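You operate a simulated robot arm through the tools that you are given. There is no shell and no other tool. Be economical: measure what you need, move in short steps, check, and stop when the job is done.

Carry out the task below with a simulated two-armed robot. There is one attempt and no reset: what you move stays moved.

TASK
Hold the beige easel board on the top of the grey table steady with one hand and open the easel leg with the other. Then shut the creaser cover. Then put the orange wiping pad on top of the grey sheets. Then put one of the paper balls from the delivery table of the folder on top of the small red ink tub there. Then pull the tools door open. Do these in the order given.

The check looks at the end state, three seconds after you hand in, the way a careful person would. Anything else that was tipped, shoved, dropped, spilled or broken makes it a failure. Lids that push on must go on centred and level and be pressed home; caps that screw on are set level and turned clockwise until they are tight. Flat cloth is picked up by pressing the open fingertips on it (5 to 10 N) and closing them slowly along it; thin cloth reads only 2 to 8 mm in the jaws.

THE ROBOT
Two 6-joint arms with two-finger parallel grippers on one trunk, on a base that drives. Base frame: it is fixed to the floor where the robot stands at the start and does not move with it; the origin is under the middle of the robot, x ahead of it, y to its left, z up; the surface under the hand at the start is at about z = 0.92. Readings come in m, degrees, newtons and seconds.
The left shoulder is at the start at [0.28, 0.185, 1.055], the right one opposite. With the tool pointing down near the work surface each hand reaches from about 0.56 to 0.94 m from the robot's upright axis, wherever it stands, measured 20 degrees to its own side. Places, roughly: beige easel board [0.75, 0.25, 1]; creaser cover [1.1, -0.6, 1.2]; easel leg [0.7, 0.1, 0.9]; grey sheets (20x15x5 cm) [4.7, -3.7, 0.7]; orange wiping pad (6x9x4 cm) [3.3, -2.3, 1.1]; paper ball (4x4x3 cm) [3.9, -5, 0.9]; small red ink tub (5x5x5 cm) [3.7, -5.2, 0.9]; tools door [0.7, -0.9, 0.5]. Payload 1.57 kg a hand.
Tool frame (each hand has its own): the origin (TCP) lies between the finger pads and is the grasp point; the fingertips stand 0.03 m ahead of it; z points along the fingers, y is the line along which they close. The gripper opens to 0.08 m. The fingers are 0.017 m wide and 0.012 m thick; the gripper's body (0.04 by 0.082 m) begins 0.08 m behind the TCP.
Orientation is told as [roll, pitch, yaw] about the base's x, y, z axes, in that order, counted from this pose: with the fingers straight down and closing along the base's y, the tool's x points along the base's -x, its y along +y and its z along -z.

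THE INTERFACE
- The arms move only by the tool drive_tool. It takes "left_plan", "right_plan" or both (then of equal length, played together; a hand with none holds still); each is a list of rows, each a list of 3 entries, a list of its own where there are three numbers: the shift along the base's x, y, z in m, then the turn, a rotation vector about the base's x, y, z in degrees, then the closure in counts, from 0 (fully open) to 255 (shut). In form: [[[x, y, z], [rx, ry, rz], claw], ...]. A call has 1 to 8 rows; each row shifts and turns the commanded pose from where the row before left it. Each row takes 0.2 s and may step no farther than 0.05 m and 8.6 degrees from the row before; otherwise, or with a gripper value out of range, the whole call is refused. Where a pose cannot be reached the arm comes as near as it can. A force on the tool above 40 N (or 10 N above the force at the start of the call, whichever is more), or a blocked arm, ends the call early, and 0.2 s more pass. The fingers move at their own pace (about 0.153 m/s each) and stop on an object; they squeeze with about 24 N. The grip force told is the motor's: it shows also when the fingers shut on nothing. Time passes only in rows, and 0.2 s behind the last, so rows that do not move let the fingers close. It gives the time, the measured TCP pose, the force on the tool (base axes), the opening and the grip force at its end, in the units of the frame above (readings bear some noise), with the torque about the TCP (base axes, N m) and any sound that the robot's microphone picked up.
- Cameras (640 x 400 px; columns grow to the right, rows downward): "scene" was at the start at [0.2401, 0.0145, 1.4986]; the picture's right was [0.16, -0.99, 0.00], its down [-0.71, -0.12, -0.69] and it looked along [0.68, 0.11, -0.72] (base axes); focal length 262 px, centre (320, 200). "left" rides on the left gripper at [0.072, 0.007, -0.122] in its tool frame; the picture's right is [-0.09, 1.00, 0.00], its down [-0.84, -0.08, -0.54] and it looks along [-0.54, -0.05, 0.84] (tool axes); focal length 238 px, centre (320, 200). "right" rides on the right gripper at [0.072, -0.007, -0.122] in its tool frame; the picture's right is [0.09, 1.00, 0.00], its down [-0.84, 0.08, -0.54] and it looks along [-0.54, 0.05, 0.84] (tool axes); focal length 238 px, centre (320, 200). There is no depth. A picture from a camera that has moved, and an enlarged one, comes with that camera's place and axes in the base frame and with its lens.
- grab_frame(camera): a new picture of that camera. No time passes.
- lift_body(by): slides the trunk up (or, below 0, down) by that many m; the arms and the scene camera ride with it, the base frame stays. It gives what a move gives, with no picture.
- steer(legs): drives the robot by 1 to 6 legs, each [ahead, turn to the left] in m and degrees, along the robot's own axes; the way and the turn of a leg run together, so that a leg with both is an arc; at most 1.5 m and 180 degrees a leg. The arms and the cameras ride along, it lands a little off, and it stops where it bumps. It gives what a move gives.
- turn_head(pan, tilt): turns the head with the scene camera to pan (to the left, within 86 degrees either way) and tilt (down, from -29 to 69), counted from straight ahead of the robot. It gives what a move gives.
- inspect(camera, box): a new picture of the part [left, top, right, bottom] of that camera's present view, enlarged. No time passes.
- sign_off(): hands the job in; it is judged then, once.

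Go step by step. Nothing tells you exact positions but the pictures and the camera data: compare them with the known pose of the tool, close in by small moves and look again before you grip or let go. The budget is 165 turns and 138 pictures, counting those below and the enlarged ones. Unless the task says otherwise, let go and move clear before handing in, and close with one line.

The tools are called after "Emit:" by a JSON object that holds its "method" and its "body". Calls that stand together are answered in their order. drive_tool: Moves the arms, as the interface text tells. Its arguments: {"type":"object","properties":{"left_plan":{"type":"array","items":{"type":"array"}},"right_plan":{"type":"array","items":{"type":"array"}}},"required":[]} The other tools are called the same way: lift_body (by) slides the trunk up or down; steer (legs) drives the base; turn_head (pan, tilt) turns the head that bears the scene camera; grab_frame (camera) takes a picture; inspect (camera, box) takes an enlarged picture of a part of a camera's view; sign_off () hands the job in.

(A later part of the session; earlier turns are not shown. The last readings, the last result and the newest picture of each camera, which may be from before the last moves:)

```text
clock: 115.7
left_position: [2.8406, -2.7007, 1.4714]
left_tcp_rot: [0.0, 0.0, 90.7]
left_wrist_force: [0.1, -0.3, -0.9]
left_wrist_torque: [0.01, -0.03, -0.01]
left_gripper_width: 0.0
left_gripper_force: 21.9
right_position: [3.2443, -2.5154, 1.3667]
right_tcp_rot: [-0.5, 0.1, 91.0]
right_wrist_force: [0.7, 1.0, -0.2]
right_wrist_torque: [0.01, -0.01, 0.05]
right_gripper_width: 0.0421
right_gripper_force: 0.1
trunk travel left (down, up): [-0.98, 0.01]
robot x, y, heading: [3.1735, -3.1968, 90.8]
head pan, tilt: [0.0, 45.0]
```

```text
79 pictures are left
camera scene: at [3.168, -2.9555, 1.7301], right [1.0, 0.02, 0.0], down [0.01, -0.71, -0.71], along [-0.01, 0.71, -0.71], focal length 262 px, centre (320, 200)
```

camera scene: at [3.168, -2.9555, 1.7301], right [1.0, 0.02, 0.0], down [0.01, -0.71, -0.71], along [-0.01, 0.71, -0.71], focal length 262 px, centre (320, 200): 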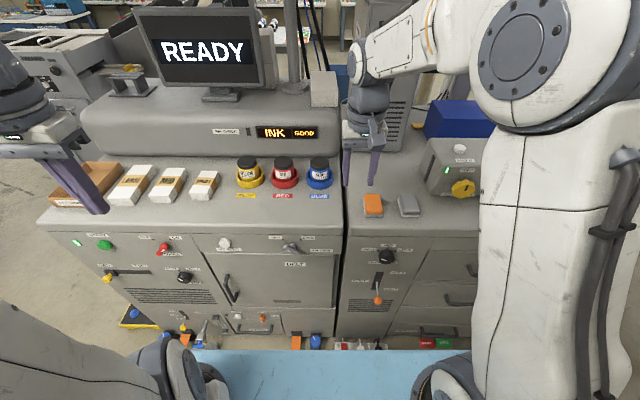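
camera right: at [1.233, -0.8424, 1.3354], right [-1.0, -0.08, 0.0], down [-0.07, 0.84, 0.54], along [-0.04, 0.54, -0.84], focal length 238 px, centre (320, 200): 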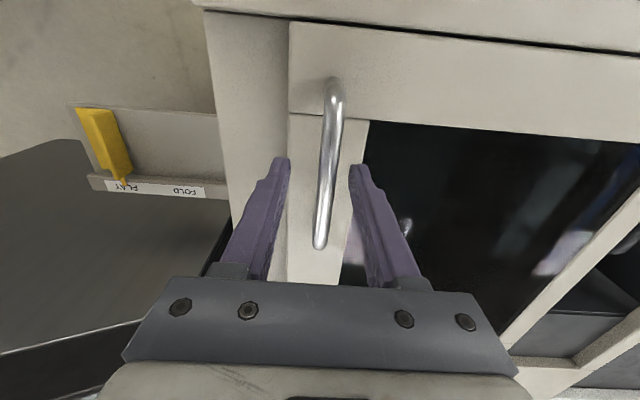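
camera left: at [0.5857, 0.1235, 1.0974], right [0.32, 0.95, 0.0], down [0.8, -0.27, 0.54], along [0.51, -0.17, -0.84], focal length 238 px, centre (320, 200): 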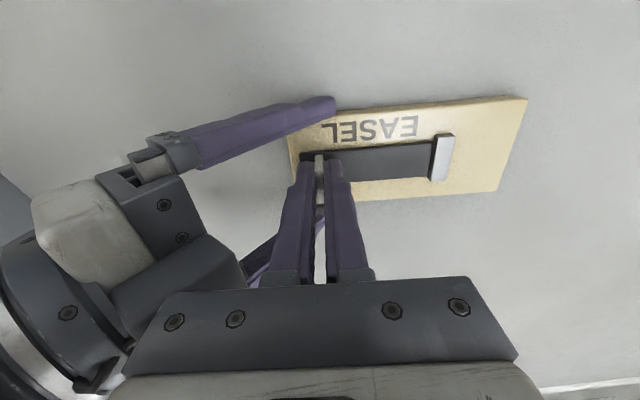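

Emit:
{"method": "drive_tool", "body": {"right_plan": [[[0.023, 0.035, 0], [0, 0, 0], 0], [[0.023, 0.035, 0], [0, 0, 0], 0], [[0.023, 0.035, -0.02], [0, 0, 0], 0], [[0.023, 0.04, -0.015], [0, 0, 0], 0], [[0, 0.02, -0.04], [0, 0, 0], 0]]}}

Emit:
{"method": "grab_frame", "body": {"camera": "right"}}

Emit:
{"method": "inspect", "body": {"camera": "scene", "box": [330, 150, 450, 230]}}

```text
clock: 116.9
left_position: [2.8399, -2.7, 1.4713]
left_tcp_rot: [0.0, 0.0, 90.7]
left_wrist_force: [-0.1, -0.5, 0.1]
left_wrist_torque: [-0.01, -0.02, 0.0]
left_gripper_width: 0.0
left_gripper_force: 21.4
right_position: [3.3347, -2.3506, 1.2904]
right_tcp_rot: [-0.6, -0.1, 91.1]
right_wrist_force: [0.5, -0.3, 0.5]
right_wrist_torque: [0.01, 0.01, -0.01]
right_gripper_width: 0.08
right_gripper_force: 0.1
trunk travel left (down, up): [-0.98, 0.01]
robot x, y, heading: [3.175, -3.1985, 91.0]
head pan, tilt: [0.0, 45.0]
```

```text
78 pictures are left
camera right: at [3.3436, -2.4232, 1.4146], right [-0.99, -0.11, -0.01], down [-0.1, 0.84, 0.54], along [-0.05, 0.54, -0.84], focal length 238 px, centre (320, 200)
```

right: 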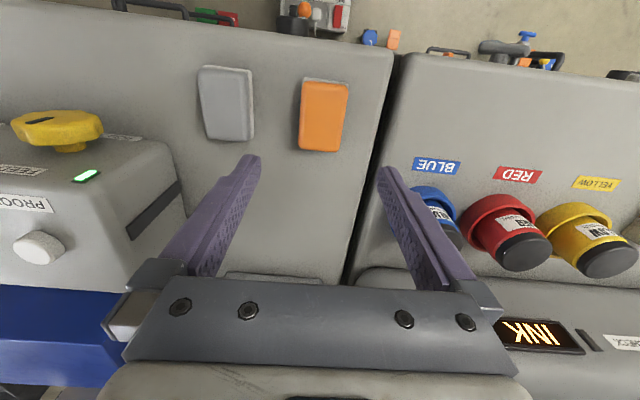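

```text
5.00 times, centred on (390, 190) of scene
camera zoom: at [3.1682, -2.9552, 1.7301], right [1.0, 0.01, 0.0], down [0.01, -0.71, -0.71], along [-0.01, 0.71, -0.71], focal length 1311 px, centre (-30, 250)
```

zoom: 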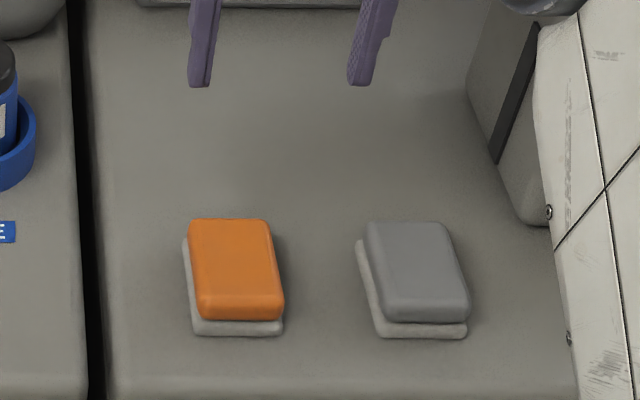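

The pad's top is centred below the hand, at z ≈ 1.11. I descend around it.

Emit:
{"method": "drive_tool", "body": {"right_plan": [[[0, -0.004, -0.045], [0.6, 0, 0], 0], [[0, 0, -0.045], [0, 0, 0], 0], [[0, 0, -0.045], [0, 0, 0], 0]]}}

Emit:
{"method": "grab_frame", "body": {"camera": "right"}}

Emit:
{"method": "inspect", "body": {"camera": "scene", "box": [330, 150, 450, 230]}}

```text
clock: 117.7
left_position: [2.8406, -2.6988, 1.4705]
left_tcp_rot: [0.0, 0.0, 90.7]
left_wrist_force: [-0.6, 0.0, -0.7]
left_wrist_torque: [0.01, 0.02, 0.02]
left_gripper_width: 0.0001
left_gripper_force: 21.4
right_position: [3.337, -2.3556, 1.1558]
right_tcp_rot: [-0.5, -0.6, 91.1]
right_wrist_force: [0.2, -0.3, -0.1]
right_wrist_torque: [-0.01, -0.03, -0.02]
right_gripper_width: 0.0802
right_gripper_force: 0.1
trunk travel left (down, up): [-0.98, 0.01]
robot x, y, heading: [3.1734, -3.2011, 90.9]
head pan, tilt: [0.0, 45.0]
```

```text
76 pictures are left
camera right: at [3.3446, -2.4293, 1.2786], right [-0.99, -0.11, -0.01], down [-0.1, 0.83, 0.55], along [-0.05, 0.55, -0.84], focal length 238 px, centre (320, 200)
```

right: 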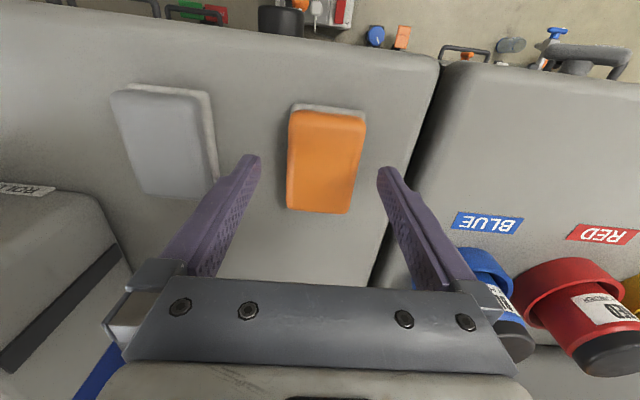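

```text
5.00 times, centred on (390, 190) of scene
camera zoom: at [3.1681, -2.9554, 1.7301], right [1.0, 0.01, 0.0], down [0.01, -0.71, -0.71], along [-0.01, 0.71, -0.71], focal length 1311 px, centre (-30, 250)
```

zoom: 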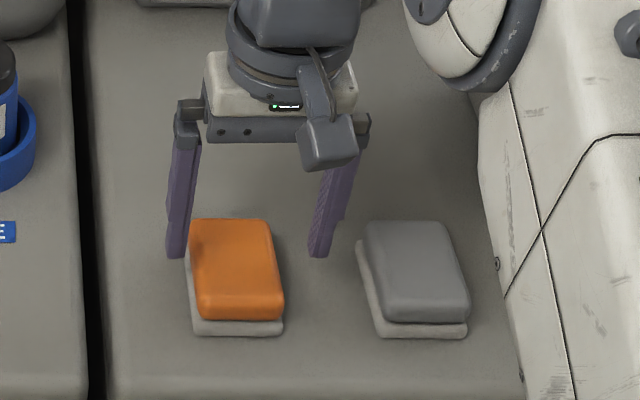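

Emit:
{"method": "drive_tool", "body": {"right_plan": [[[-0.001, 0, -0.02], [0, 0, 0], 0], [[0, 0, -0.015], [0, 0, 0], 0], [[0, 0, -0.008], [0, 0, 0], 0], [[0, 0, 0], [0, 0, 0], 50], [[0, 0, 0], [0, 0, 0], 100], [[0, 0, 0], [0, 0, 0], 130]]}}

Emit:
{"method": "inspect", "body": {"camera": "scene", "box": [330, 150, 450, 230]}}

```text
clock: 119.1
left_position: [2.8395, -2.6995, 1.4706]
left_tcp_rot: [0.1, 0.1, 90.7]
left_wrist_force: [0.8, -0.3, 0.2]
left_wrist_torque: [0.0, 0.03, -0.07]
left_gripper_width: 0.0
left_gripper_force: 21.3
right_position: [3.3349, -2.3547, 1.1134]
right_tcp_rot: [-0.5, -0.6, 90.9]
right_wrist_force: [0.1, 0.0, 0.1]
right_wrist_torque: [0.07, -0.01, -0.03]
right_gripper_width: 0.0571
right_gripper_force: 24.0
trunk travel left (down, up): [-0.98, 0.01]
robot x, y, heading: [3.173, -3.1994, 90.7]
head pan, tilt: [0.0, 45.0]
```

```text
5.00 times, centred on (390, 190) of scene
camera zoom: at [3.1681, -2.9554, 1.7301], right [1.0, 0.01, 0.0], down [0.01, -0.71, -0.71], along [-0.01, 0.71, -0.71], focal length 1311 px, centre (-30, 250)
```

zoom: 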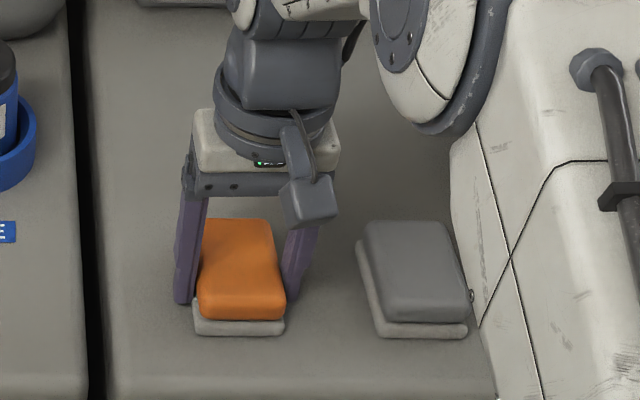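

Gripped at 5.7 cm. I lift and check.

Emit:
{"method": "drive_tool", "body": {"right_plan": [[[0, 0, 0.02], [0, 0, 0], 130], [[0, 0, 0.04], [0, 0, 0], 130], [[0, 0, 0.04], [0, 0, 0], 130], [[0, -0.02, 0.04], [0, 0, 0], 130], [[0, -0.04, 0.02], [0, 0, 0], 130], [[0, -0.045, 0.0], [0, 0, 0], 130], [[-0.01, -0.045, 0.0], [0, 0, 0], 130]]}}

Emit:
{"method": "grab_frame", "body": {"camera": "scene"}}

```text
clock: 120.7
left_position: [2.8407, -2.6998, 1.4695]
left_tcp_rot: [0.0, 0.1, 90.6]
left_wrist_force: [-0.2, 0.3, -0.8]
left_wrist_torque: [-0.03, 0.0, 0.01]
left_gripper_width: 0.0
left_gripper_force: 21.8
right_position: [3.3253, -2.504, 1.273]
right_tcp_rot: [-0.5, -0.7, 91.0]
right_wrist_force: [-0.7, -0.2, -1.1]
right_wrist_torque: [-0.01, 0.01, 0.0]
right_gripper_width: 0.0572
right_gripper_force: 24.1
trunk travel left (down, up): [-0.98, 0.01]
robot x, y, heading: [3.1724, -3.1968, 90.9]
head pan, tilt: [0.0, 45.0]
```

```text
73 pictures are left
camera scene: at [3.1681, -2.9555, 1.7301], right [1.0, 0.02, 0.0], down [0.01, -0.71, -0.71], along [-0.01, 0.71, -0.71], focal length 262 px, centre (320, 200)
```

scene: 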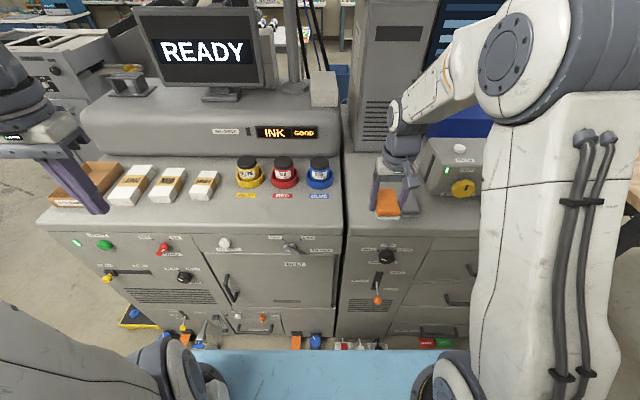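

Pad is in hand. I turn toward the grey sheets and look.

Emit:
{"method": "steer", "body": {"legs": [[0, -100]]}}

Emit:
{"method": "turn_head", "body": {"pan": -8, "tilt": 30}}

Emit:
{"method": "grab_frame", "body": {"camera": "scene"}}

```text
clock: 125.3
left_position: [3.7177, -2.9561, 1.4714]
left_tcp_rot: [0.0, 0.0, -9.0]
left_wrist_force: [-0.1, -0.3, 0.4]
left_wrist_torque: [0.02, -0.02, 0.01]
left_gripper_width: 0.0001
left_gripper_force: 21.8
right_position: [3.83, -3.4665, 1.2726]
right_tcp_rot: [-0.6, -0.5, -8.7]
right_wrist_force: [-0.8, 0.0, -0.5]
right_wrist_torque: [0.03, -0.01, -0.01]
right_gripper_width: 0.0572
right_gripper_force: 24.3
trunk travel left (down, up): [-0.98, 0.01]
robot x, y, heading: [3.1714, -3.2014, -9.1]
head pan, tilt: [0.0, 45.0]
```

```text
clock: 126.0
left_position: [3.718, -2.9557, 1.4706]
left_tcp_rot: [0.0, 0.0, -9.0]
left_wrist_force: [0.2, -0.8, 0.4]
left_wrist_torque: [-0.02, 0.03, 0.0]
left_gripper_width: 0.0
left_gripper_force: 21.2
right_position: [3.8299, -3.4672, 1.2727]
right_tcp_rot: [-0.4, -0.5, -8.6]
right_wrist_force: [0.3, 0.5, -0.2]
right_wrist_torque: [-0.06, -0.01, 0.0]
right_gripper_width: 0.0573
right_gripper_force: 23.8
trunk travel left (down, up): [-0.98, 0.01]
robot x, y, heading: [3.174, -3.1979, -8.8]
head pan, tilt: [-8.0, 30.0]
```

```text
72 pictures are left
camera scene: at [3.4166, -3.2476, 1.7527], right [-0.29, -0.96, 0.0], down [-0.48, 0.14, -0.87], along [0.83, -0.25, -0.5], focal length 262 px, centre (320, 200)
```

scene: 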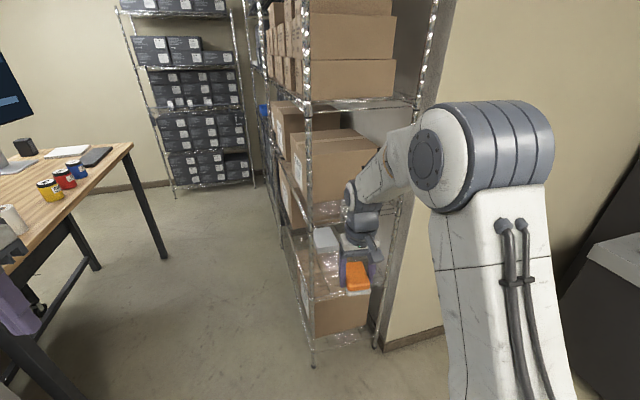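

Emit:
{"method": "inspect", "body": {"camera": "scene", "box": [240, 90, 440, 370]}}

Emit:
{"method": "grab_frame", "body": {"camera": "left"}}

```text
1.43 times, centred on (340, 230) of scene
camera zoom: at [3.4166, -3.2476, 1.7527], right [-0.29, -0.96, 0.0], down [-0.48, 0.14, -0.87], along [0.83, -0.25, -0.5], focal length 375 px, centre (291, 157)
```

zoom: 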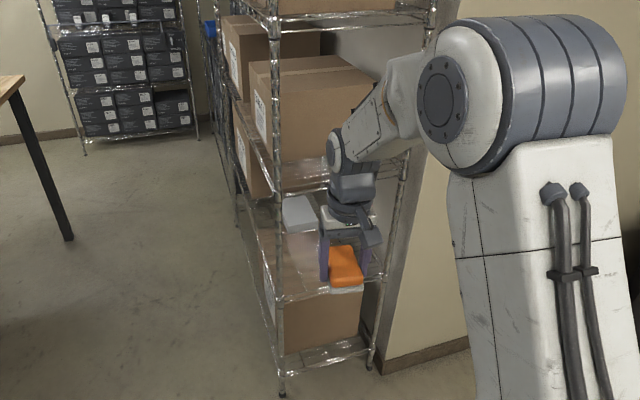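

```text
70 pictures are left
camera left: at [3.6486, -2.94, 1.5918], right [0.25, 0.97, 0.0], down [0.81, -0.21, 0.54], along [0.53, -0.13, -0.84], focal length 238 px, centre (320, 200)
```

left: 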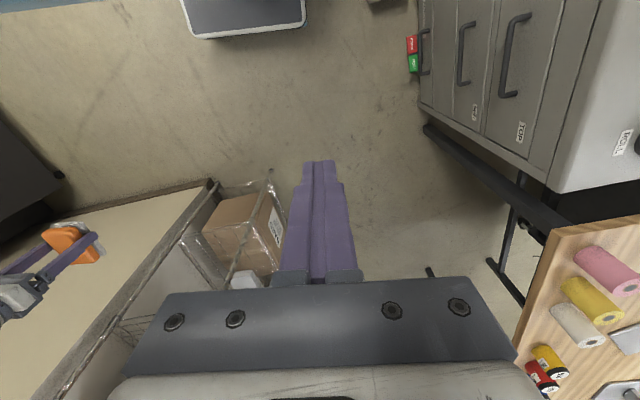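

The sheets sit on a low wire shelf (z ≈ 0.68 top) of the rack, near its front, with a shelf above at z ≈ 1.09. I'll approach from the north aisle. First I pull the right hand in.

Emit:
{"method": "drive_tool", "body": {"right_plan": [[[-0.038, -0.017, 0], [0, 0, 0], 130], [[-0.038, -0.017, 0], [0, 0, 0], 130], [[-0.038, -0.017, 0], [0, 0, 0], 130], [[-0.038, -0.017, 0], [0, 0, 0], 130], [[-0.038, -0.017, 0], [0, 0, 0], 130], [[-0.038, -0.017, 0], [0, 0, 0], 130]]}}

Emit:
{"method": "steer", "body": {"legs": [[0, 22], [0.9, 0]]}}

Emit:
{"method": "turn_head", "body": {"pan": -30, "tilt": 40}}

Emit:
{"method": "grab_frame", "body": {"camera": "scene"}}

```text
clock: 127.4
left_position: [3.7183, -2.9565, 1.4716]
left_tcp_rot: [0.0, 0.1, -9.1]
left_wrist_force: [-0.1, -0.6, -0.1]
left_wrist_torque: [0.01, 0.0, -0.01]
left_gripper_width: 0.0002
left_gripper_force: 21.7
right_position: [3.6009, -3.5693, 1.2734]
right_tcp_rot: [-0.5, -0.5, -8.5]
right_wrist_force: [0.3, -0.3, -0.5]
right_wrist_torque: [0.06, 0.02, -0.01]
right_gripper_width: 0.057
right_gripper_force: 24.3
trunk travel left (down, up): [-0.98, 0.01]
robot x, y, heading: [3.1696, -3.1992, -8.9]
head pan, tilt: [-8.0, 30.0]
```

```text
clock: 133.3
left_position: [4.4708, -2.5763, 1.471]
left_tcp_rot: [0.0, 0.0, 12.5]
left_wrist_force: [0.2, 0.0, -0.8]
left_wrist_torque: [-0.01, 0.01, -0.02]
left_gripper_width: 0.0002
left_gripper_force: 21.3
right_position: [4.5862, -3.1886, 1.2737]
right_tcp_rot: [-0.5, -0.5, 12.7]
right_wrist_force: [0.2, 0.1, -0.7]
right_wrist_torque: [0.02, -0.02, -0.01]
right_gripper_width: 0.0571
right_gripper_force: 23.6
trunk travel left (down, up): [-0.98, 0.01]
robot x, y, heading: [4.0477, -3.0008, 12.5]
head pan, tilt: [-8.0, 30.0]
```

```text
clock: 134.2
left_position: [4.4716, -2.5756, 1.4722]
left_tcp_rot: [0.0, 0.0, 12.4]
left_wrist_force: [0.0, -0.5, -0.2]
left_wrist_torque: [0.03, -0.02, 0.01]
left_gripper_width: 0.0
left_gripper_force: 21.1
right_position: [4.5861, -3.189, 1.2727]
right_tcp_rot: [-0.5, -0.5, 12.8]
right_wrist_force: [0.3, 0.2, 0.2]
right_wrist_torque: [0.03, 0.03, 0.02]
right_gripper_width: 0.0573
right_gripper_force: 23.3
trunk travel left (down, up): [-0.98, 0.01]
robot x, y, heading: [4.0478, -3.002, 12.7]
head pan, tilt: [-30.0, 40.0]
```

```text
69 pictures are left
camera scene: at [4.2878, -2.99, 1.7374], right [-0.3, -0.95, 0.0], down [-0.61, 0.19, -0.77], along [0.73, -0.23, -0.64], focal length 262 px, centre (320, 200)
```

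scene: 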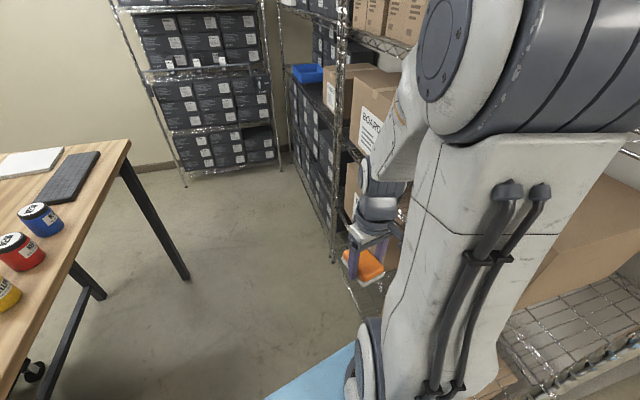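

Continue east to x ≈ 4.85, then turn to face the rack.

Emit:
{"method": "steer", "body": {"legs": [[0.81, -2], [0, -101]]}}

Emit:
{"method": "turn_head", "body": {"pan": 0, "tilt": 50}}

Emit:
{"method": "grab_frame", "body": {"camera": "scene"}}

Emit:
{"method": "grab_frame", "body": {"camera": "left"}}

```text
clock: 142.8
left_position: [5.1664, -3.3473, 1.471]
left_tcp_rot: [0.0, 0.0, -91.0]
left_wrist_force: [-0.2, -0.3, 0.6]
left_wrist_torque: [-0.02, 0.0, 0.01]
left_gripper_width: 0.0004
left_gripper_force: 21.5
right_position: [4.5441, -3.3172, 1.2731]
right_tcp_rot: [-0.5, -0.5, -90.7]
right_wrist_force: [-1.5, -0.5, -0.5]
right_wrist_torque: [0.02, 0.0, 0.0]
right_gripper_width: 0.0571
right_gripper_force: 23.9
trunk travel left (down, up): [-0.98, 0.01]
robot x, y, heading: [4.8494, -2.8394, -90.8]
head pan, tilt: [-30.0, 40.0]
```

```text
clock: 143.8
left_position: [5.1662, -3.3467, 1.4715]
left_tcp_rot: [0.1, 0.1, -91.0]
left_wrist_force: [0.6, -0.9, -0.1]
left_wrist_torque: [0.01, -0.03, 0.03]
left_gripper_width: 0.0004
left_gripper_force: 21.2
right_position: [4.5447, -3.3165, 1.2739]
right_tcp_rot: [-0.5, -0.5, -90.6]
right_wrist_force: [-0.4, 0.3, -0.5]
right_wrist_torque: [0.05, 0.0, -0.01]
right_gripper_width: 0.0572
right_gripper_force: 24.2
trunk travel left (down, up): [-0.98, 0.01]
robot x, y, heading: [4.8535, -2.8349, -91.0]
head pan, tilt: [0.0, 50.0]
```

```text
68 pictures are left
camera scene: at [4.8479, -3.075, 1.7232], right [-1.0, 0.02, 0.0], down [0.01, 0.77, -0.64], along [-0.01, -0.64, -0.77], focal length 262 px, centre (320, 200)
```

scene: 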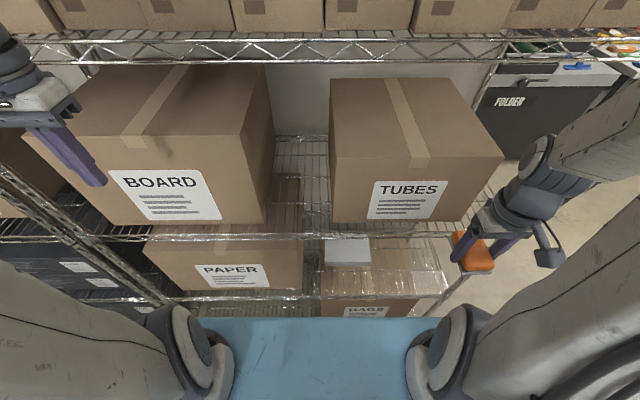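

```text
67 pictures are left
camera left: at [5.1747, -3.2769, 1.5918], right [0.99, -0.11, 0.0], down [-0.09, -0.83, 0.54], along [-0.06, -0.54, -0.84], focal length 238 px, centre (320, 200)
```

left: 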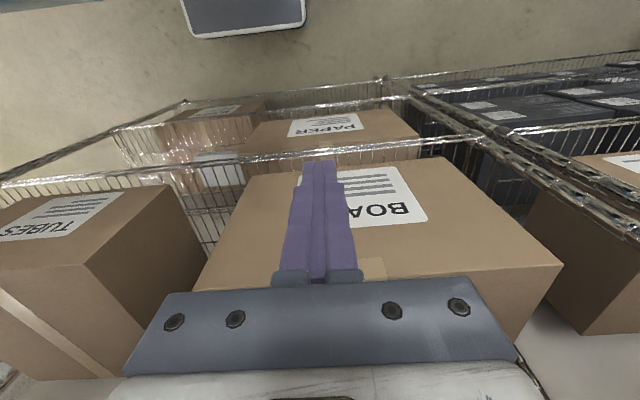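

I see the sheets on the lower shelf at about [4.72, −3.67], top z ≈ 0.68. To get the forearm under the shelf above, I lower the trunk in steps and raise the right hand relative to it.

Emit:
{"method": "lift_body", "body": {"by": -0.4}}

Emit:
{"method": "drive_tool", "body": {"right_plan": [[[0, 0, 0.04], [0.5, 0, 0], 130], [[0, 0, 0.04], [0, 0.5, 0], 130], [[0, 0, 0.04], [0, 0, 0], 130], [[0, 0, 0.04], [0, 0, 0], 130], [[0, 0, 0.04], [0, 0, 0], 130], [[0, 0, 0.04], [0, 0, 0], 130]]}}

Emit:
{"method": "lift_body", "body": {"by": -0.35}}

Emit:
{"method": "turn_head", "body": {"pan": 0, "tilt": 20}}

Emit:
{"method": "grab_frame", "body": {"camera": "scene"}}

```text
clock: 147.6
left_position: [5.1664, -3.347, 1.0708]
left_tcp_rot: [0.0, 0.0, -90.9]
left_wrist_force: [0.6, 0.1, -0.4]
left_wrist_torque: [-0.02, -0.02, -0.01]
left_gripper_width: 0.0003
left_gripper_force: 21.6
right_position: [4.5441, -3.3178, 0.8739]
right_tcp_rot: [-0.5, -0.5, -90.6]
right_wrist_force: [-0.5, -0.9, -0.2]
right_wrist_torque: [-0.01, 0.0, -0.02]
right_gripper_width: 0.0571
right_gripper_force: 24.4
trunk travel left (down, up): [-0.58, 0.41]
robot x, y, heading: [4.8503, -2.837, -90.9]
head pan, tilt: [0.0, 50.0]
```

```text
clock: 149.0
left_position: [5.167, -3.3481, 1.0709]
left_tcp_rot: [0.0, 0.0, -91.0]
left_wrist_force: [1.0, -0.3, -0.3]
left_wrist_torque: [0.02, -0.02, 0.0]
left_gripper_width: 0.0
left_gripper_force: 21.9
right_position: [4.545, -3.3177, 1.1137]
right_tcp_rot: [-1.1, 0.0, -90.7]
right_wrist_force: [-0.2, -0.4, 0.0]
right_wrist_torque: [0.02, -0.03, -0.03]
right_gripper_width: 0.057
right_gripper_force: 23.9
trunk travel left (down, up): [-0.58, 0.41]
robot x, y, heading: [4.8494, -2.8405, -90.6]
head pan, tilt: [0.0, 50.0]
```

```text
clock: 152.4
left_position: [5.1667, -3.3476, 0.7218]
left_tcp_rot: [-0.1, 0.0, -91.0]
left_wrist_force: [0.0, 0.5, -0.3]
left_wrist_torque: [0.01, 0.0, -0.01]
left_gripper_width: 0.0
left_gripper_force: 21.2
right_position: [4.5443, -3.318, 0.7635]
right_tcp_rot: [-1.1, -0.1, -90.6]
right_wrist_force: [0.4, -0.1, -1.0]
right_wrist_torque: [0.03, 0.0, 0.01]
right_gripper_width: 0.0569
right_gripper_force: 24.0
trunk travel left (down, up): [-0.23, 0.76]
robot x, y, heading: [4.8498, -2.8415, -90.8]
head pan, tilt: [0.0, 50.0]
```

```text
clock: 153.3
left_position: [5.1659, -3.3465, 0.7221]
left_tcp_rot: [0.0, 0.0, -90.9]
left_wrist_force: [0.6, 0.5, -0.1]
left_wrist_torque: [0.04, 0.03, 0.0]
left_gripper_width: 0.0
left_gripper_force: 21.4
right_position: [4.5445, -3.3175, 0.762]
right_tcp_rot: [-1.0, 0.1, -90.6]
right_wrist_force: [-0.6, -0.5, -1.5]
right_wrist_torque: [0.01, 0.03, -0.03]
right_gripper_width: 0.0573
right_gripper_force: 24.0
trunk travel left (down, up): [-0.23, 0.76]
robot x, y, heading: [4.8509, -2.839, -90.7]
head pan, tilt: [0.0, 20.0]
```

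```text
66 pictures are left
camera scene: at [4.8477, -3.091, 1.0187], right [-1.0, 0.01, 0.0], down [0.01, 0.34, -0.94], along [-0.01, -0.94, -0.34], focal length 262 px, centre (320, 200)
```

scene: 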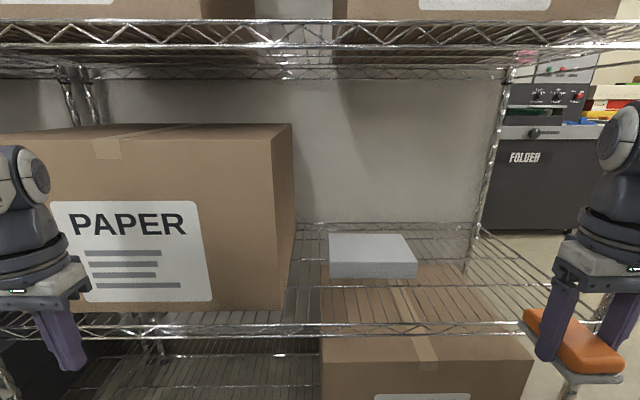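

Clear view: sheets at x 4.62–4.82, y −3.60…−3.745, top z ≈ 0.685. I move the pad in at low height under the upper shelf.

Emit:
{"method": "drive_tool", "body": {"right_plan": [[[0.025, -0.03, 0.004], [1.0, 0, 0], 130], [[0.025, -0.03, 0.004], [0, 0, 0], 130], [[0.025, -0.03, 0], [0, 0, 0], 130], [[0.025, -0.03, 0], [0, 0, 0], 130]]}}

Emit:
{"method": "grab_frame", "body": {"camera": "scene"}}

```text
clock: 154.3
left_position: [5.1677, -3.3468, 0.7219]
left_tcp_rot: [0.1, 0.0, -91.0]
left_wrist_force: [-0.8, -0.6, 0.3]
left_wrist_torque: [0.0, 0.02, 0.0]
left_gripper_width: 0.0
left_gripper_force: 21.1
right_position: [4.6432, -3.4378, 0.7715]
right_tcp_rot: [-1.0, 1.1, -90.8]
right_wrist_force: [0.3, 0.9, -0.8]
right_wrist_torque: [0.01, 0.0, 0.0]
right_gripper_width: 0.0574
right_gripper_force: 24.5
trunk travel left (down, up): [-0.23, 0.76]
robot x, y, heading: [4.8509, -2.8391, -90.8]
head pan, tilt: [0.0, 20.0]
```

```text
65 pictures are left
camera scene: at [4.8476, -3.0909, 1.0188], right [-1.0, 0.01, 0.0], down [0.01, 0.34, -0.94], along [-0.01, -0.94, -0.34], focal length 262 px, centre (320, 200)
```

scene: 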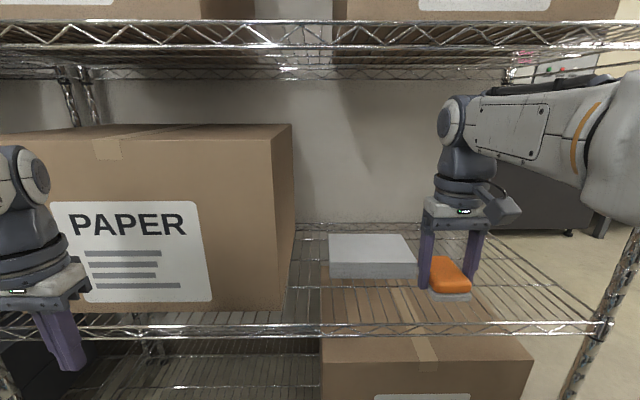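

The forearm is nearly level and below the upper shelf. I continue in.

Emit:
{"method": "drive_tool", "body": {"right_plan": [[[0.02, -0.035, 0], [0, 0, 0], 130], [[0.02, -0.035, 0], [0, 0, 0], 130], [[0.02, -0.035, 0], [0, 0, 0], 130], [[0.015, -0.04, 0], [0, 0, 0], 130], [[0, -0.04, 0], [0, 0, 0], 130]]}}

Emit:
{"method": "grab_frame", "body": {"camera": "scene"}}

Emit:
{"method": "grab_frame", "body": {"camera": "right"}}

```text
clock: 155.6
left_position: [5.1665, -3.348, 0.7219]
left_tcp_rot: [0.1, -0.1, -91.0]
left_wrist_force: [0.4, 0.1, 0.0]
left_wrist_torque: [-0.01, -0.02, 0.03]
left_gripper_width: 0.0002
left_gripper_force: 22.1
right_position: [4.7174, -3.6184, 0.7675]
right_tcp_rot: [-1.0, 0.9, -90.6]
right_wrist_force: [0.4, 0.6, 0.2]
right_wrist_torque: [-0.03, 0.03, 0.03]
right_gripper_width: 0.0571
right_gripper_force: 24.1
right hand out of reach, approached as far as the arm can: row 5
trunk travel left (down, up): [-0.23, 0.76]
robot x, y, heading: [4.854, -2.8365, -90.6]
head pan, tilt: [0.0, 20.0]
```

```text
64 pictures are left
camera scene: at [4.8477, -3.0905, 1.0191], right [-1.0, 0.01, 0.0], down [0.01, 0.34, -0.94], along [-0.01, -0.94, -0.34], focal length 262 px, centre (320, 200)
```

scene: 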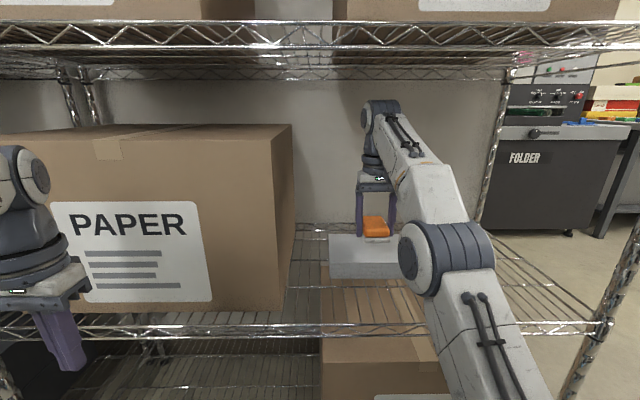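

```text
63 pictures are left
camera right: at [4.7143, -3.55, 0.893], right [1.0, 0.08, -0.02], down [0.08, -0.85, 0.53], along [0.03, -0.53, -0.85], focal length 238 px, centre (320, 200)
```

right: 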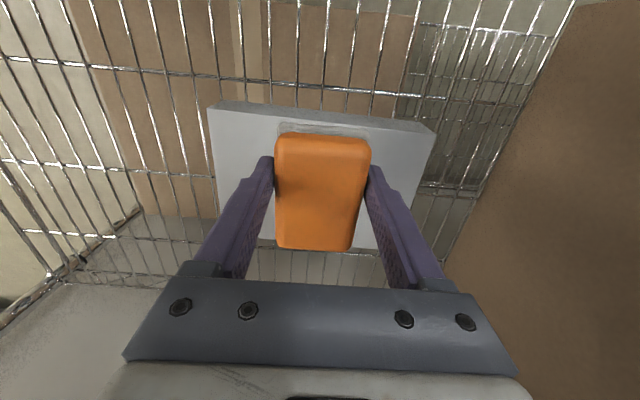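

The arm is at full reach with the pad about 3 cm too near. I nudge the base ahead 4.5 cm.

Emit:
{"method": "steer", "body": {"legs": [[0.045, 0]]}}

Emit:
{"method": "grab_frame", "body": {"camera": "right"}}

```text
clock: 156.4
left_position: [5.1647, -3.3942, 0.7207]
left_tcp_rot: [0.0, 0.0, -91.0]
left_wrist_force: [0.1, -1.0, 0.4]
left_wrist_torque: [0.01, 0.02, 0.01]
left_gripper_width: 0.0001
left_gripper_force: 21.2
right_position: [4.7165, -3.6658, 0.7687]
right_tcp_rot: [-1.0, 0.8, -90.6]
right_wrist_force: [-0.3, -0.8, -1.0]
right_wrist_torque: [0.01, 0.0, 0.0]
right_gripper_width: 0.0572
right_gripper_force: 23.7
trunk travel left (down, up): [-0.23, 0.76]
robot x, y, heading: [4.8475, -2.8826, -90.4]
head pan, tilt: [0.0, 20.0]
```

```text
62 pictures are left
camera right: at [4.7135, -3.5964, 0.8922], right [1.0, 0.08, -0.02], down [0.08, -0.85, 0.53], along [0.03, -0.53, -0.85], focal length 238 px, centre (320, 200)
```

right: 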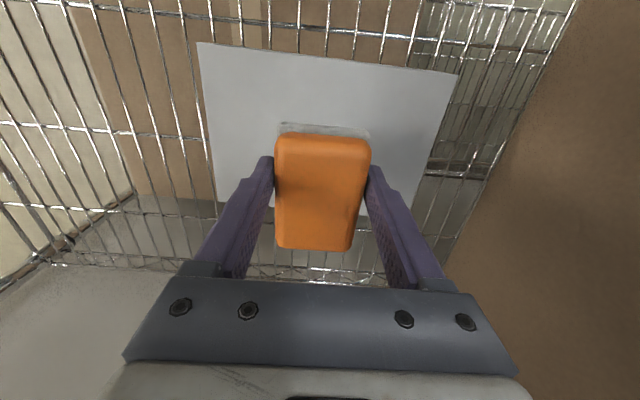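

Centred over the sheets. I lower until contact.

Emit:
{"method": "drive_tool", "body": {"right_plan": [[[0, 0, -0.02], [0.8, 0, 0], 130], [[0, 0, -0.015], [0, 0, 0], 130], [[0, 0, -0.007], [0, 0, 0], 130]]}}

Emit:
{"method": "inspect", "body": {"camera": "scene", "box": [310, 90, 470, 290]}}

```text
clock: 157.2
left_position: [5.1658, -3.3945, 0.7208]
left_tcp_rot: [0.0, -0.1, -91.0]
left_wrist_force: [-1.1, -0.1, -1.0]
left_wrist_torque: [0.03, 0.0, 0.04]
left_gripper_width: 0.0002
left_gripper_force: 22.2
right_position: [4.7167, -3.6651, 0.7253]
right_tcp_rot: [-1.0, 1.7, -90.8]
right_wrist_force: [0.6, -0.1, 0.3]
right_wrist_torque: [-0.03, 0.0, 0.0]
right_gripper_width: 0.0573
right_gripper_force: 23.8
trunk travel left (down, up): [-0.23, 0.76]
robot x, y, heading: [4.8518, -2.8834, -90.8]
head pan, tilt: [0.0, 20.0]
```

```text
2.00 times, centred on (390, 190) of scene
camera zoom: at [4.847, -3.1367, 1.0188], right [-1.0, 0.01, 0.0], down [0.01, 0.34, -0.94], along [-0.01, -0.94, -0.34], focal length 524 px, centre (180, 220)
```

zoom: 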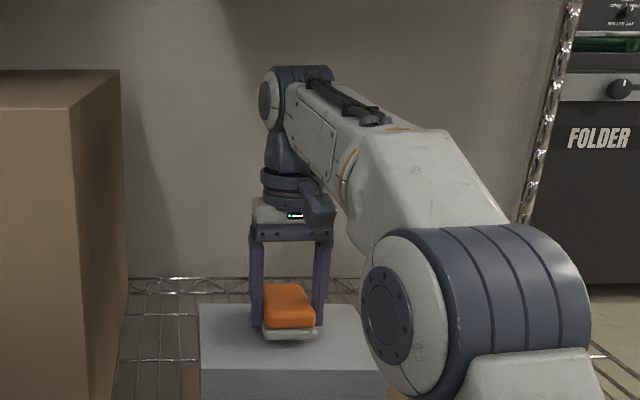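

Emit:
{"method": "drive_tool", "body": {"right_plan": [[[0, 0, -0.004], [-1.6, 0, 0], 130], [[0, 0, -0.004], [0, 0, 0], 130], [[0, 0, -0.003], [0, 0, 0], 130], [[0, 0, -0.003], [0, 0, 0], 130]]}}

Emit:
{"method": "inspect", "body": {"camera": "scene", "box": [350, 200, 430, 300]}}

```text
clock: 158.2
left_position: [5.1665, -3.3929, 0.7223]
left_tcp_rot: [0.0, -0.1, -91.0]
left_wrist_force: [1.4, 0.8, 0.7]
left_wrist_torque: [0.01, -0.01, -0.02]
left_gripper_width: 0.0
left_gripper_force: 20.8
right_position: [4.7165, -3.6647, 0.7144]
right_tcp_rot: [-0.9, -0.4, -90.8]
right_wrist_force: [0.5, 0.7, 16.6]
right_wrist_torque: [-0.35, -0.38, 0.0]
right_gripper_width: 0.0575
right_gripper_force: 23.8
trunk travel left (down, up): [-0.23, 0.76]
robot x, y, heading: [4.8548, -2.8865, -90.9]
head pan, tilt: [0.0, 20.0]
```

```text
4.00 times, centred on (390, 250) of scene
camera zoom: at [4.8471, -3.1362, 1.0193], right [-1.0, 0.01, 0.0], down [0.0, 0.34, -0.94], along [-0.01, -0.94, -0.34], focal length 1049 px, centre (40, 0)
```

zoom: 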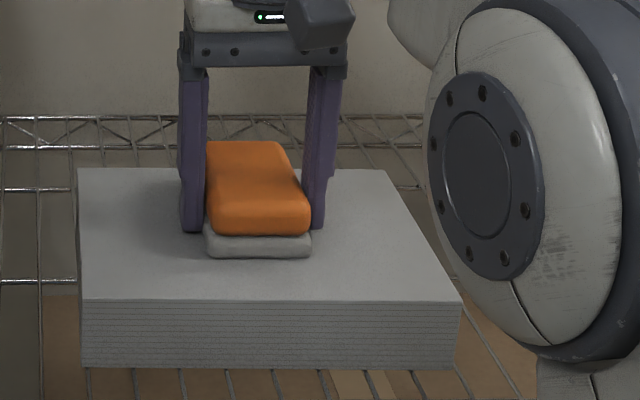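

Contact. I open and lift straight up, then withdraw.

Emit:
{"method": "drive_tool", "body": {"right_plan": [[[0, 0, 0.002], [0, 0, 0], 90], [[0, 0, 0], [0, 0, 0], 30], [[0, 0, 0], [0, 0, 0], 0], [[0, 0, 0.02], [0, 0, 0], 0], [[0, 0, 0.02], [0, 0, 0], 0], [[0, 0, 0.014], [0, 0, 0], 0], [[0, 0.02, 0.0], [0, 0, 0], 0], [[0, 0.04, 0.0], [0, 0, 0], 0]]}}

Emit:
{"method": "drive_tool", "body": {"right_plan": [[[-0.015, 0.04, 0.0], [0, 0, 0], 0], [[-0.02, 0.035, 0.0], [0, 0, 0], 0], [[-0.02, 0.035, 0.0], [0, 0, 0], 0], [[-0.025, 0.03, 0], [0, 0, 0], 0], [[-0.025, 0.03, 0], [0, 0, 0], 0], [[-0.025, 0.03, 0], [0, 0, 0], 0], [[-0.025, 0.03, 0], [0, 0, 0], 0]]}}

Emit:
{"method": "grab_frame", "body": {"camera": "scene"}}

```text
clock: 160.1
left_position: [5.1654, -3.394, 0.721]
left_tcp_rot: [0.0, 0.0, -91.1]
left_wrist_force: [0.1, 0.0, -1.1]
left_wrist_torque: [0.02, 0.03, 0.02]
left_gripper_width: 0.0
left_gripper_force: 21.7
right_position: [4.717, -3.6064, 0.7689]
right_tcp_rot: [-1.0, 0.0, -90.6]
right_wrist_force: [0.5, 0.1, -0.6]
right_wrist_torque: [0.02, -0.04, 0.01]
right_gripper_width: 0.0796
right_gripper_force: 0.2
trunk travel left (down, up): [-0.23, 0.76]
robot x, y, heading: [4.8506, -2.8853, -90.5]
head pan, tilt: [0.0, 20.0]
```

```text
clock: 161.7
left_position: [5.1673, -3.3929, 0.7206]
left_tcp_rot: [0.1, 0.1, -91.0]
left_wrist_force: [-0.4, 0.4, 1.1]
left_wrist_torque: [-0.01, -0.01, 0.0]
left_gripper_width: 0.0
left_gripper_force: 21.6
right_position: [4.5608, -3.3749, 0.769]
right_tcp_rot: [-1.0, 0.0, -90.6]
right_wrist_force: [0.2, 0.2, 0.1]
right_wrist_torque: [0.03, 0.0, -0.05]
right_gripper_width: 0.08
right_gripper_force: 0.1
trunk travel left (down, up): [-0.23, 0.76]
robot x, y, heading: [4.8506, -2.8832, -90.7]
head pan, tilt: [0.0, 20.0]
```

```text
59 pictures are left
camera scene: at [4.8471, -3.1368, 1.0188], right [-1.0, 0.01, 0.0], down [0.0, 0.34, -0.94], along [-0.01, -0.94, -0.34], focal length 262 px, centre (320, 200)
```

scene: 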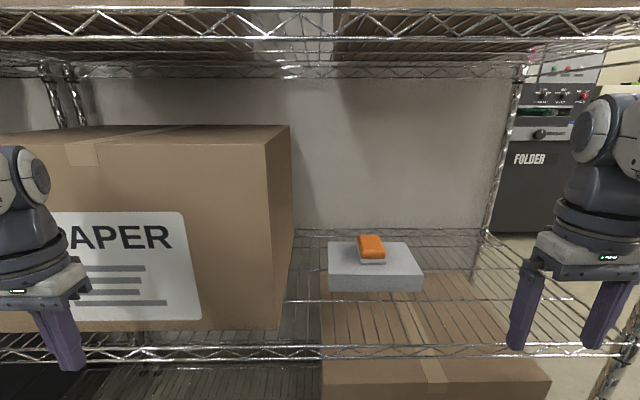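

The pad rests flat on the sheets. I back off, raise the trunk, and head toward the folder.

Emit:
{"method": "steer", "body": {"legs": [[-0.1, 0]]}}

Emit:
{"method": "lift_body", "body": {"by": 0.52}}

Emit:
{"method": "steer", "body": {"legs": [[0, -92], [1.1, 8]]}}

Emit:
{"method": "turn_head", "body": {"pan": 65, "tilt": 30}}

Emit:
{"method": "grab_frame", "body": {"camera": "scene"}}

```text
clock: 162.8
left_position: [5.1659, -3.291, 0.7209]
left_tcp_rot: [-0.1, -0.1, -91.0]
left_wrist_force: [0.5, -0.4, -0.2]
left_wrist_torque: [0.0, 0.0, -0.01]
left_gripper_width: 0.0
left_gripper_force: 21.2
right_position: [4.5622, -3.2736, 0.7689]
right_tcp_rot: [-1.0, 0.0, -90.6]
right_wrist_force: [0.0, 0.4, -0.9]
right_wrist_torque: [-0.01, 0.02, 0.01]
right_gripper_width: 0.0798
right_gripper_force: 0.1
trunk travel left (down, up): [-0.23, 0.76]
robot x, y, heading: [4.8481, -2.7842, -90.7]
head pan, tilt: [0.0, 20.0]
```

```text
refused: 0.52 is not a number from -0.4 to 0.4
```

```text
clock: 169.6
left_position: [3.9096, -3.1023, 0.7212]
left_tcp_rot: [0.0, 0.0, -179.6]
left_wrist_force: [-0.1, -0.6, 0.5]
left_wrist_torque: [-0.04, 0.01, -0.03]
left_gripper_width: 0.0002
left_gripper_force: 21.1
right_position: [3.9234, -2.4984, 0.7703]
right_tcp_rot: [-1.0, 1.9, 179.2]
right_wrist_force: [6.7, 0.3, 3.0]
right_wrist_torque: [0.05, 0.7, -0.24]
right_gripper_width: 0.0801
right_gripper_force: 0.0
trunk travel left (down, up): [-0.23, 0.76]
robot x, y, heading: [4.4092, -2.7773, -179.5]
head pan, tilt: [0.0, 20.0]
stopped in leg 2: the force on the tool passed its limit at 158 N (the readings are from after the stop); the commanded pose is now the measured one
```

```text
clock: 170.9
left_position: [3.9098, -3.1039, 0.7222]
left_tcp_rot: [0.0, 0.0, -179.5]
left_wrist_force: [-0.1, 0.2, 0.5]
left_wrist_torque: [0.01, 0.01, 0.02]
left_gripper_width: 0.0
left_gripper_force: 21.0
right_position: [3.9233, -2.4989, 0.7708]
right_tcp_rot: [-1.1, 1.9, 179.3]
right_wrist_force: [15.5, 3.3, 7.0]
right_wrist_torque: [0.04, 1.51, -0.67]
right_gripper_width: 0.0798
right_gripper_force: 0.1
trunk travel left (down, up): [-0.23, 0.76]
robot x, y, heading: [4.4106, -2.7734, -179.6]
head pan, tilt: [65.0, 30.0]
```

```text
58 pictures are left
camera scene: at [4.2126, -2.8574, 1.0029], right [-0.91, 0.42, 0.0], down [0.21, 0.45, -0.87], along [-0.36, -0.79, -0.5], focal length 262 px, centre (320, 200)
```

scene: 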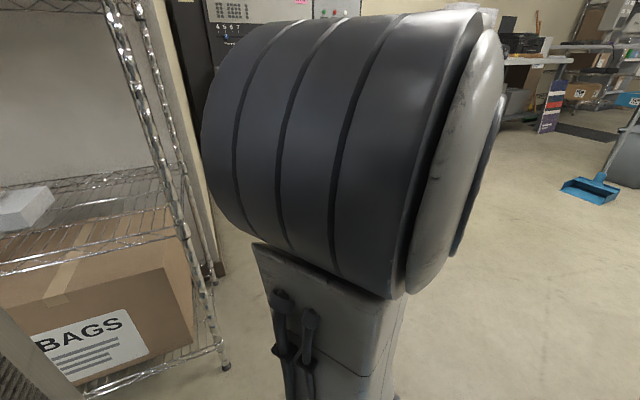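

The trunk lift was refused and the low right hand then touched the printer's side. I back off and check for damage.

Emit:
{"method": "steer", "body": {"legs": [[-0.12, 0]]}}

Emit:
{"method": "grab_frame", "body": {"camera": "right"}}

Emit:
{"method": "lift_body", "body": {"by": 0.4}}

Emit:
{"method": "turn_head", "body": {"pan": -15, "tilt": 40}}

Emit:
{"method": "grab_frame", "body": {"camera": "scene"}}

```text
clock: 172.2
left_position: [4.0303, -3.1027, 0.7203]
left_tcp_rot: [0.0, 0.0, -179.5]
left_wrist_force: [0.1, 0.7, 1.4]
left_wrist_torque: [0.03, -0.02, 0.03]
left_gripper_width: 0.0001
left_gripper_force: 21.6
right_position: [4.0431, -2.4965, 0.7693]
right_tcp_rot: [-1.0, 2.0, 179.5]
right_wrist_force: [-0.4, 0.5, -0.3]
right_wrist_torque: [0.03, -0.02, -0.05]
right_gripper_width: 0.08
right_gripper_force: 0.1
trunk travel left (down, up): [-0.23, 0.76]
robot x, y, heading: [4.5309, -2.7721, -179.3]
head pan, tilt: [65.0, 30.0]
```

```text
57 pictures are left
camera right: at [4.1121, -2.4947, 0.895], right [0.08, -1.0, -0.01], down [-0.86, -0.08, 0.51], along [-0.51, -0.03, -0.86], focal length 238 px, centre (320, 200)
```

right: 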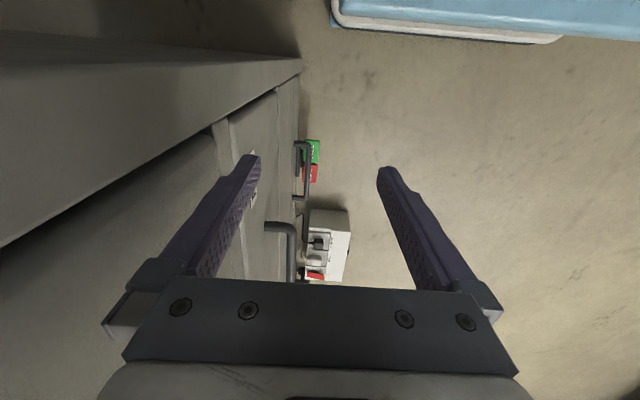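

```text
clock: 176.0
left_position: [4.0301, -3.1015, 1.1208]
left_tcp_rot: [0.0, 0.0, -179.5]
left_wrist_force: [0.0, 0.2, 0.6]
left_wrist_torque: [0.02, -0.04, 0.01]
left_gripper_width: 0.0
left_gripper_force: 21.1
right_position: [4.044, -2.497, 1.1696]
right_tcp_rot: [-1.0, 2.0, 179.5]
right_wrist_force: [-0.2, 0.8, -0.3]
right_wrist_torque: [-0.01, -0.01, 0.02]
right_gripper_width: 0.0799
right_gripper_force: 0.0
trunk travel left (down, up): [-0.63, 0.36]
robot x, y, heading: [4.5316, -2.7693, -179.5]
head pan, tilt: [65.0, 30.0]
```

```text
clock: 177.6
left_position: [4.0296, -3.1027, 1.1223]
left_tcp_rot: [0.0, 0.0, -179.5]
left_wrist_force: [0.1, 0.4, 0.2]
left_wrist_torque: [-0.01, 0.04, 0.02]
left_gripper_width: 0.0
left_gripper_force: 21.5
right_position: [4.0447, -2.4974, 1.1687]
right_tcp_rot: [-1.1, 2.1, 179.5]
right_wrist_force: [0.0, -0.6, -0.1]
right_wrist_torque: [-0.01, 0.04, 0.02]
right_gripper_width: 0.0801
right_gripper_force: 0.0
trunk travel left (down, up): [-0.63, 0.36]
robot x, y, heading: [4.5289, -2.7705, -179.3]
head pan, tilt: [-15.0, 40.0]
```

```text
56 pictures are left
camera scene: at [4.2881, -2.7529, 1.3874], right [0.25, 0.97, 0.0], down [0.62, -0.16, -0.77], along [-0.74, 0.19, -0.64], focal length 262 px, centre (320, 200)
```

scene: 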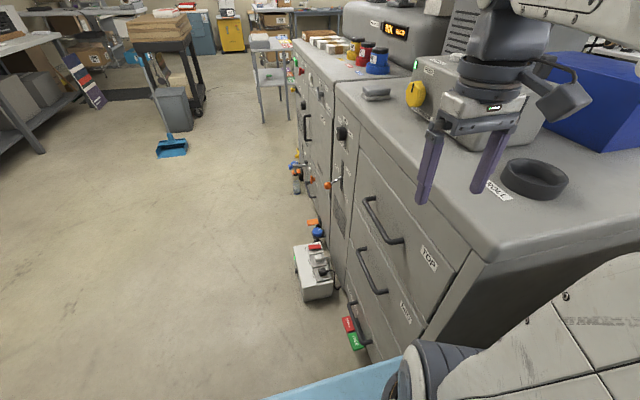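

All intact: drawers shut and nothing displaced. I raise the trunk more and drive on toward the folder, farther from the printer.

Emit:
{"method": "lift_body", "body": {"by": 0.2}}

Emit:
{"method": "steer", "body": {"legs": [[0, 24], [1.0, 0], [0, 55]]}}

Emit:
{"method": "turn_head", "body": {"pan": 0, "tilt": 25}}

Emit:
{"method": "grab_frame", "body": {"camera": "scene"}}

```text
clock: 179.7
left_position: [4.0294, -3.1033, 1.3221]
left_tcp_rot: [0.0, 0.0, -179.5]
left_wrist_force: [0.2, -0.6, 0.2]
left_wrist_torque: [-0.01, -0.03, -0.03]
left_gripper_width: 0.0001
left_gripper_force: 21.8
right_position: [4.0418, -2.4974, 1.3696]
right_tcp_rot: [-1.0, 2.0, 179.4]
right_wrist_force: [0.1, -0.4, -0.7]
right_wrist_torque: [0.01, 0.01, 0.0]
right_gripper_width: 0.0802
right_gripper_force: 0.0
trunk travel left (down, up): [-0.83, 0.16]
robot x, y, heading: [4.5286, -2.7757, -179.5]
head pan, tilt: [-15.0, 40.0]
```

```text
clock: 182.4
left_position: [4.0343, -3.3258, 1.2441]
left_tcp_rot: [2.1, 2.6, -156.3]
left_wrist_force: [-2.4, -0.7, -3.9]
left_wrist_torque: [0.06, -0.29, 0.01]
left_gripper_width: 0.0
left_gripper_force: 21.0
right_position: [3.8163, -2.7922, 1.2946]
right_tcp_rot: [-2.2, 3.6, -156.8]
right_wrist_force: [-1.1, -0.4, -2.7]
right_wrist_torque: [0.05, -0.24, -0.02]
right_gripper_width: 0.0802
right_gripper_force: 0.1
trunk travel left (down, up): [-0.83, 0.16]
robot x, y, heading: [4.4793, -2.7863, -156.4]
head pan, tilt: [-15.0, 40.0]
stopped in leg 2: the robot was blocked; the commanded pose is now the measured one
```

```text
clock: 183.2
left_position: [4.0459, -3.3226, 1.2576]
left_tcp_rot: [2.2, 1.8, -156.1]
left_wrist_force: [-0.8, 0.7, 0.4]
left_wrist_torque: [0.0, 0.01, -0.01]
left_gripper_width: 0.0
left_gripper_force: 20.9
right_position: [3.8269, -2.7846, 1.3067]
right_tcp_rot: [-2.2, 3.0, -156.9]
right_wrist_force: [-0.4, 0.4, 0.4]
right_wrist_torque: [-0.08, 0.0, -0.05]
right_gripper_width: 0.08
right_gripper_force: 0.1
trunk travel left (down, up): [-0.83, 0.16]
robot x, y, heading: [4.4713, -2.7869, -156.1]
head pan, tilt: [0.0, 25.0]
```

```text
55 pictures are left
camera scene: at [4.2799, -2.8737, 1.6235], right [-0.4, 0.92, 0.0], down [0.37, 0.16, -0.92], along [-0.84, -0.37, -0.4], focal length 262 px, centre (320, 200)
```

scene: 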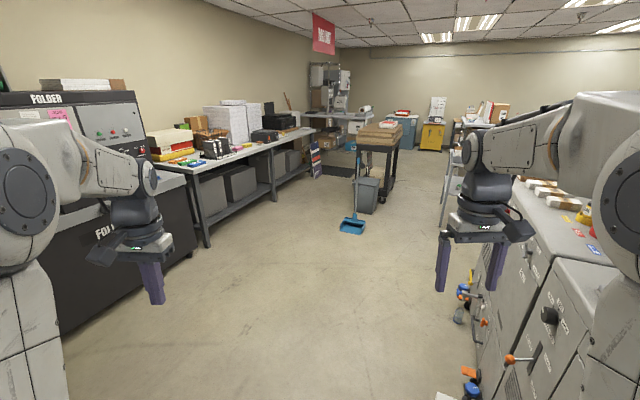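

Blocked after 5 cm. I look down on both sides to find what the base touches.

Emit:
{"method": "turn_head", "body": {"pan": -75, "tilt": 50}}

Emit:
{"method": "grab_frame", "body": {"camera": "scene"}}

Emit:
{"method": "turn_head", "body": {"pan": 70, "tilt": 45}}

Emit:
{"method": "grab_frame", "body": {"camera": "scene"}}

```text
clock: 184.7
left_position: [4.0479, -3.3247, 1.2601]
left_tcp_rot: [2.1, 1.7, -156.0]
left_wrist_force: [-0.6, 0.5, 0.2]
left_wrist_torque: [-0.02, 0.04, 0.03]
left_gripper_width: 0.0
left_gripper_force: 20.9
right_position: [3.8249, -2.7851, 1.3075]
right_tcp_rot: [-2.2, 3.0, -156.8]
right_wrist_force: [0.1, -0.9, 0.0]
right_wrist_torque: [-0.03, 0.02, 0.01]
right_gripper_width: 0.08
right_gripper_force: 0.1
trunk travel left (down, up): [-0.83, 0.16]
robot x, y, heading: [4.4721, -2.7864, -156.2]
head pan, tilt: [-75.0, 50.0]
```

```text
54 pictures are left
camera scene: at [4.3029, -2.7816, 1.5807], right [0.78, 0.63, -0.01], down [0.47, -0.6, -0.65], along [-0.42, 0.5, -0.76], focal length 262 px, centre (320, 200)
```

scene: 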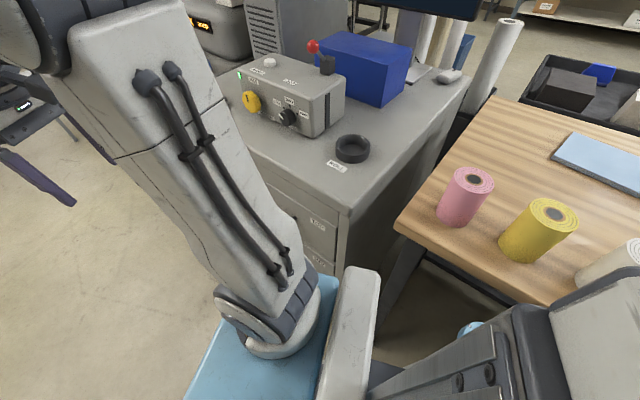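

```text
clock: 187.0
left_position: [4.0473, -3.3233, 1.2589]
left_tcp_rot: [2.1, 1.8, -155.8]
left_wrist_force: [0.9, -0.7, 0.4]
left_wrist_torque: [-0.03, 0.0, -0.01]
left_gripper_width: 0.0001
left_gripper_force: 20.8
right_position: [3.8259, -2.7844, 1.3076]
right_tcp_rot: [-2.1, 3.0, -156.8]
right_wrist_force: [-0.3, -0.4, -0.2]
right_wrist_torque: [0.02, 0.0, 0.02]
right_gripper_width: 0.0802
right_gripper_force: 0.1
trunk travel left (down, up): [-0.83, 0.16]
robot x, y, heading: [4.4783, -2.7899, -156.0]
head pan, tilt: [70.0, 45.0]
```

```text
53 pictures are left
camera scene: at [4.3322, -2.9309, 1.58], right [-1.0, -0.07, 0.0], down [-0.05, 0.71, -0.71], along [0.05, -0.71, -0.71], focal length 262 px, centre (320, 200)
```

scene: 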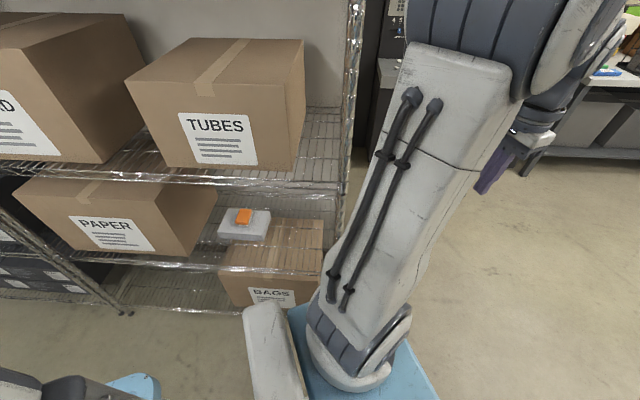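

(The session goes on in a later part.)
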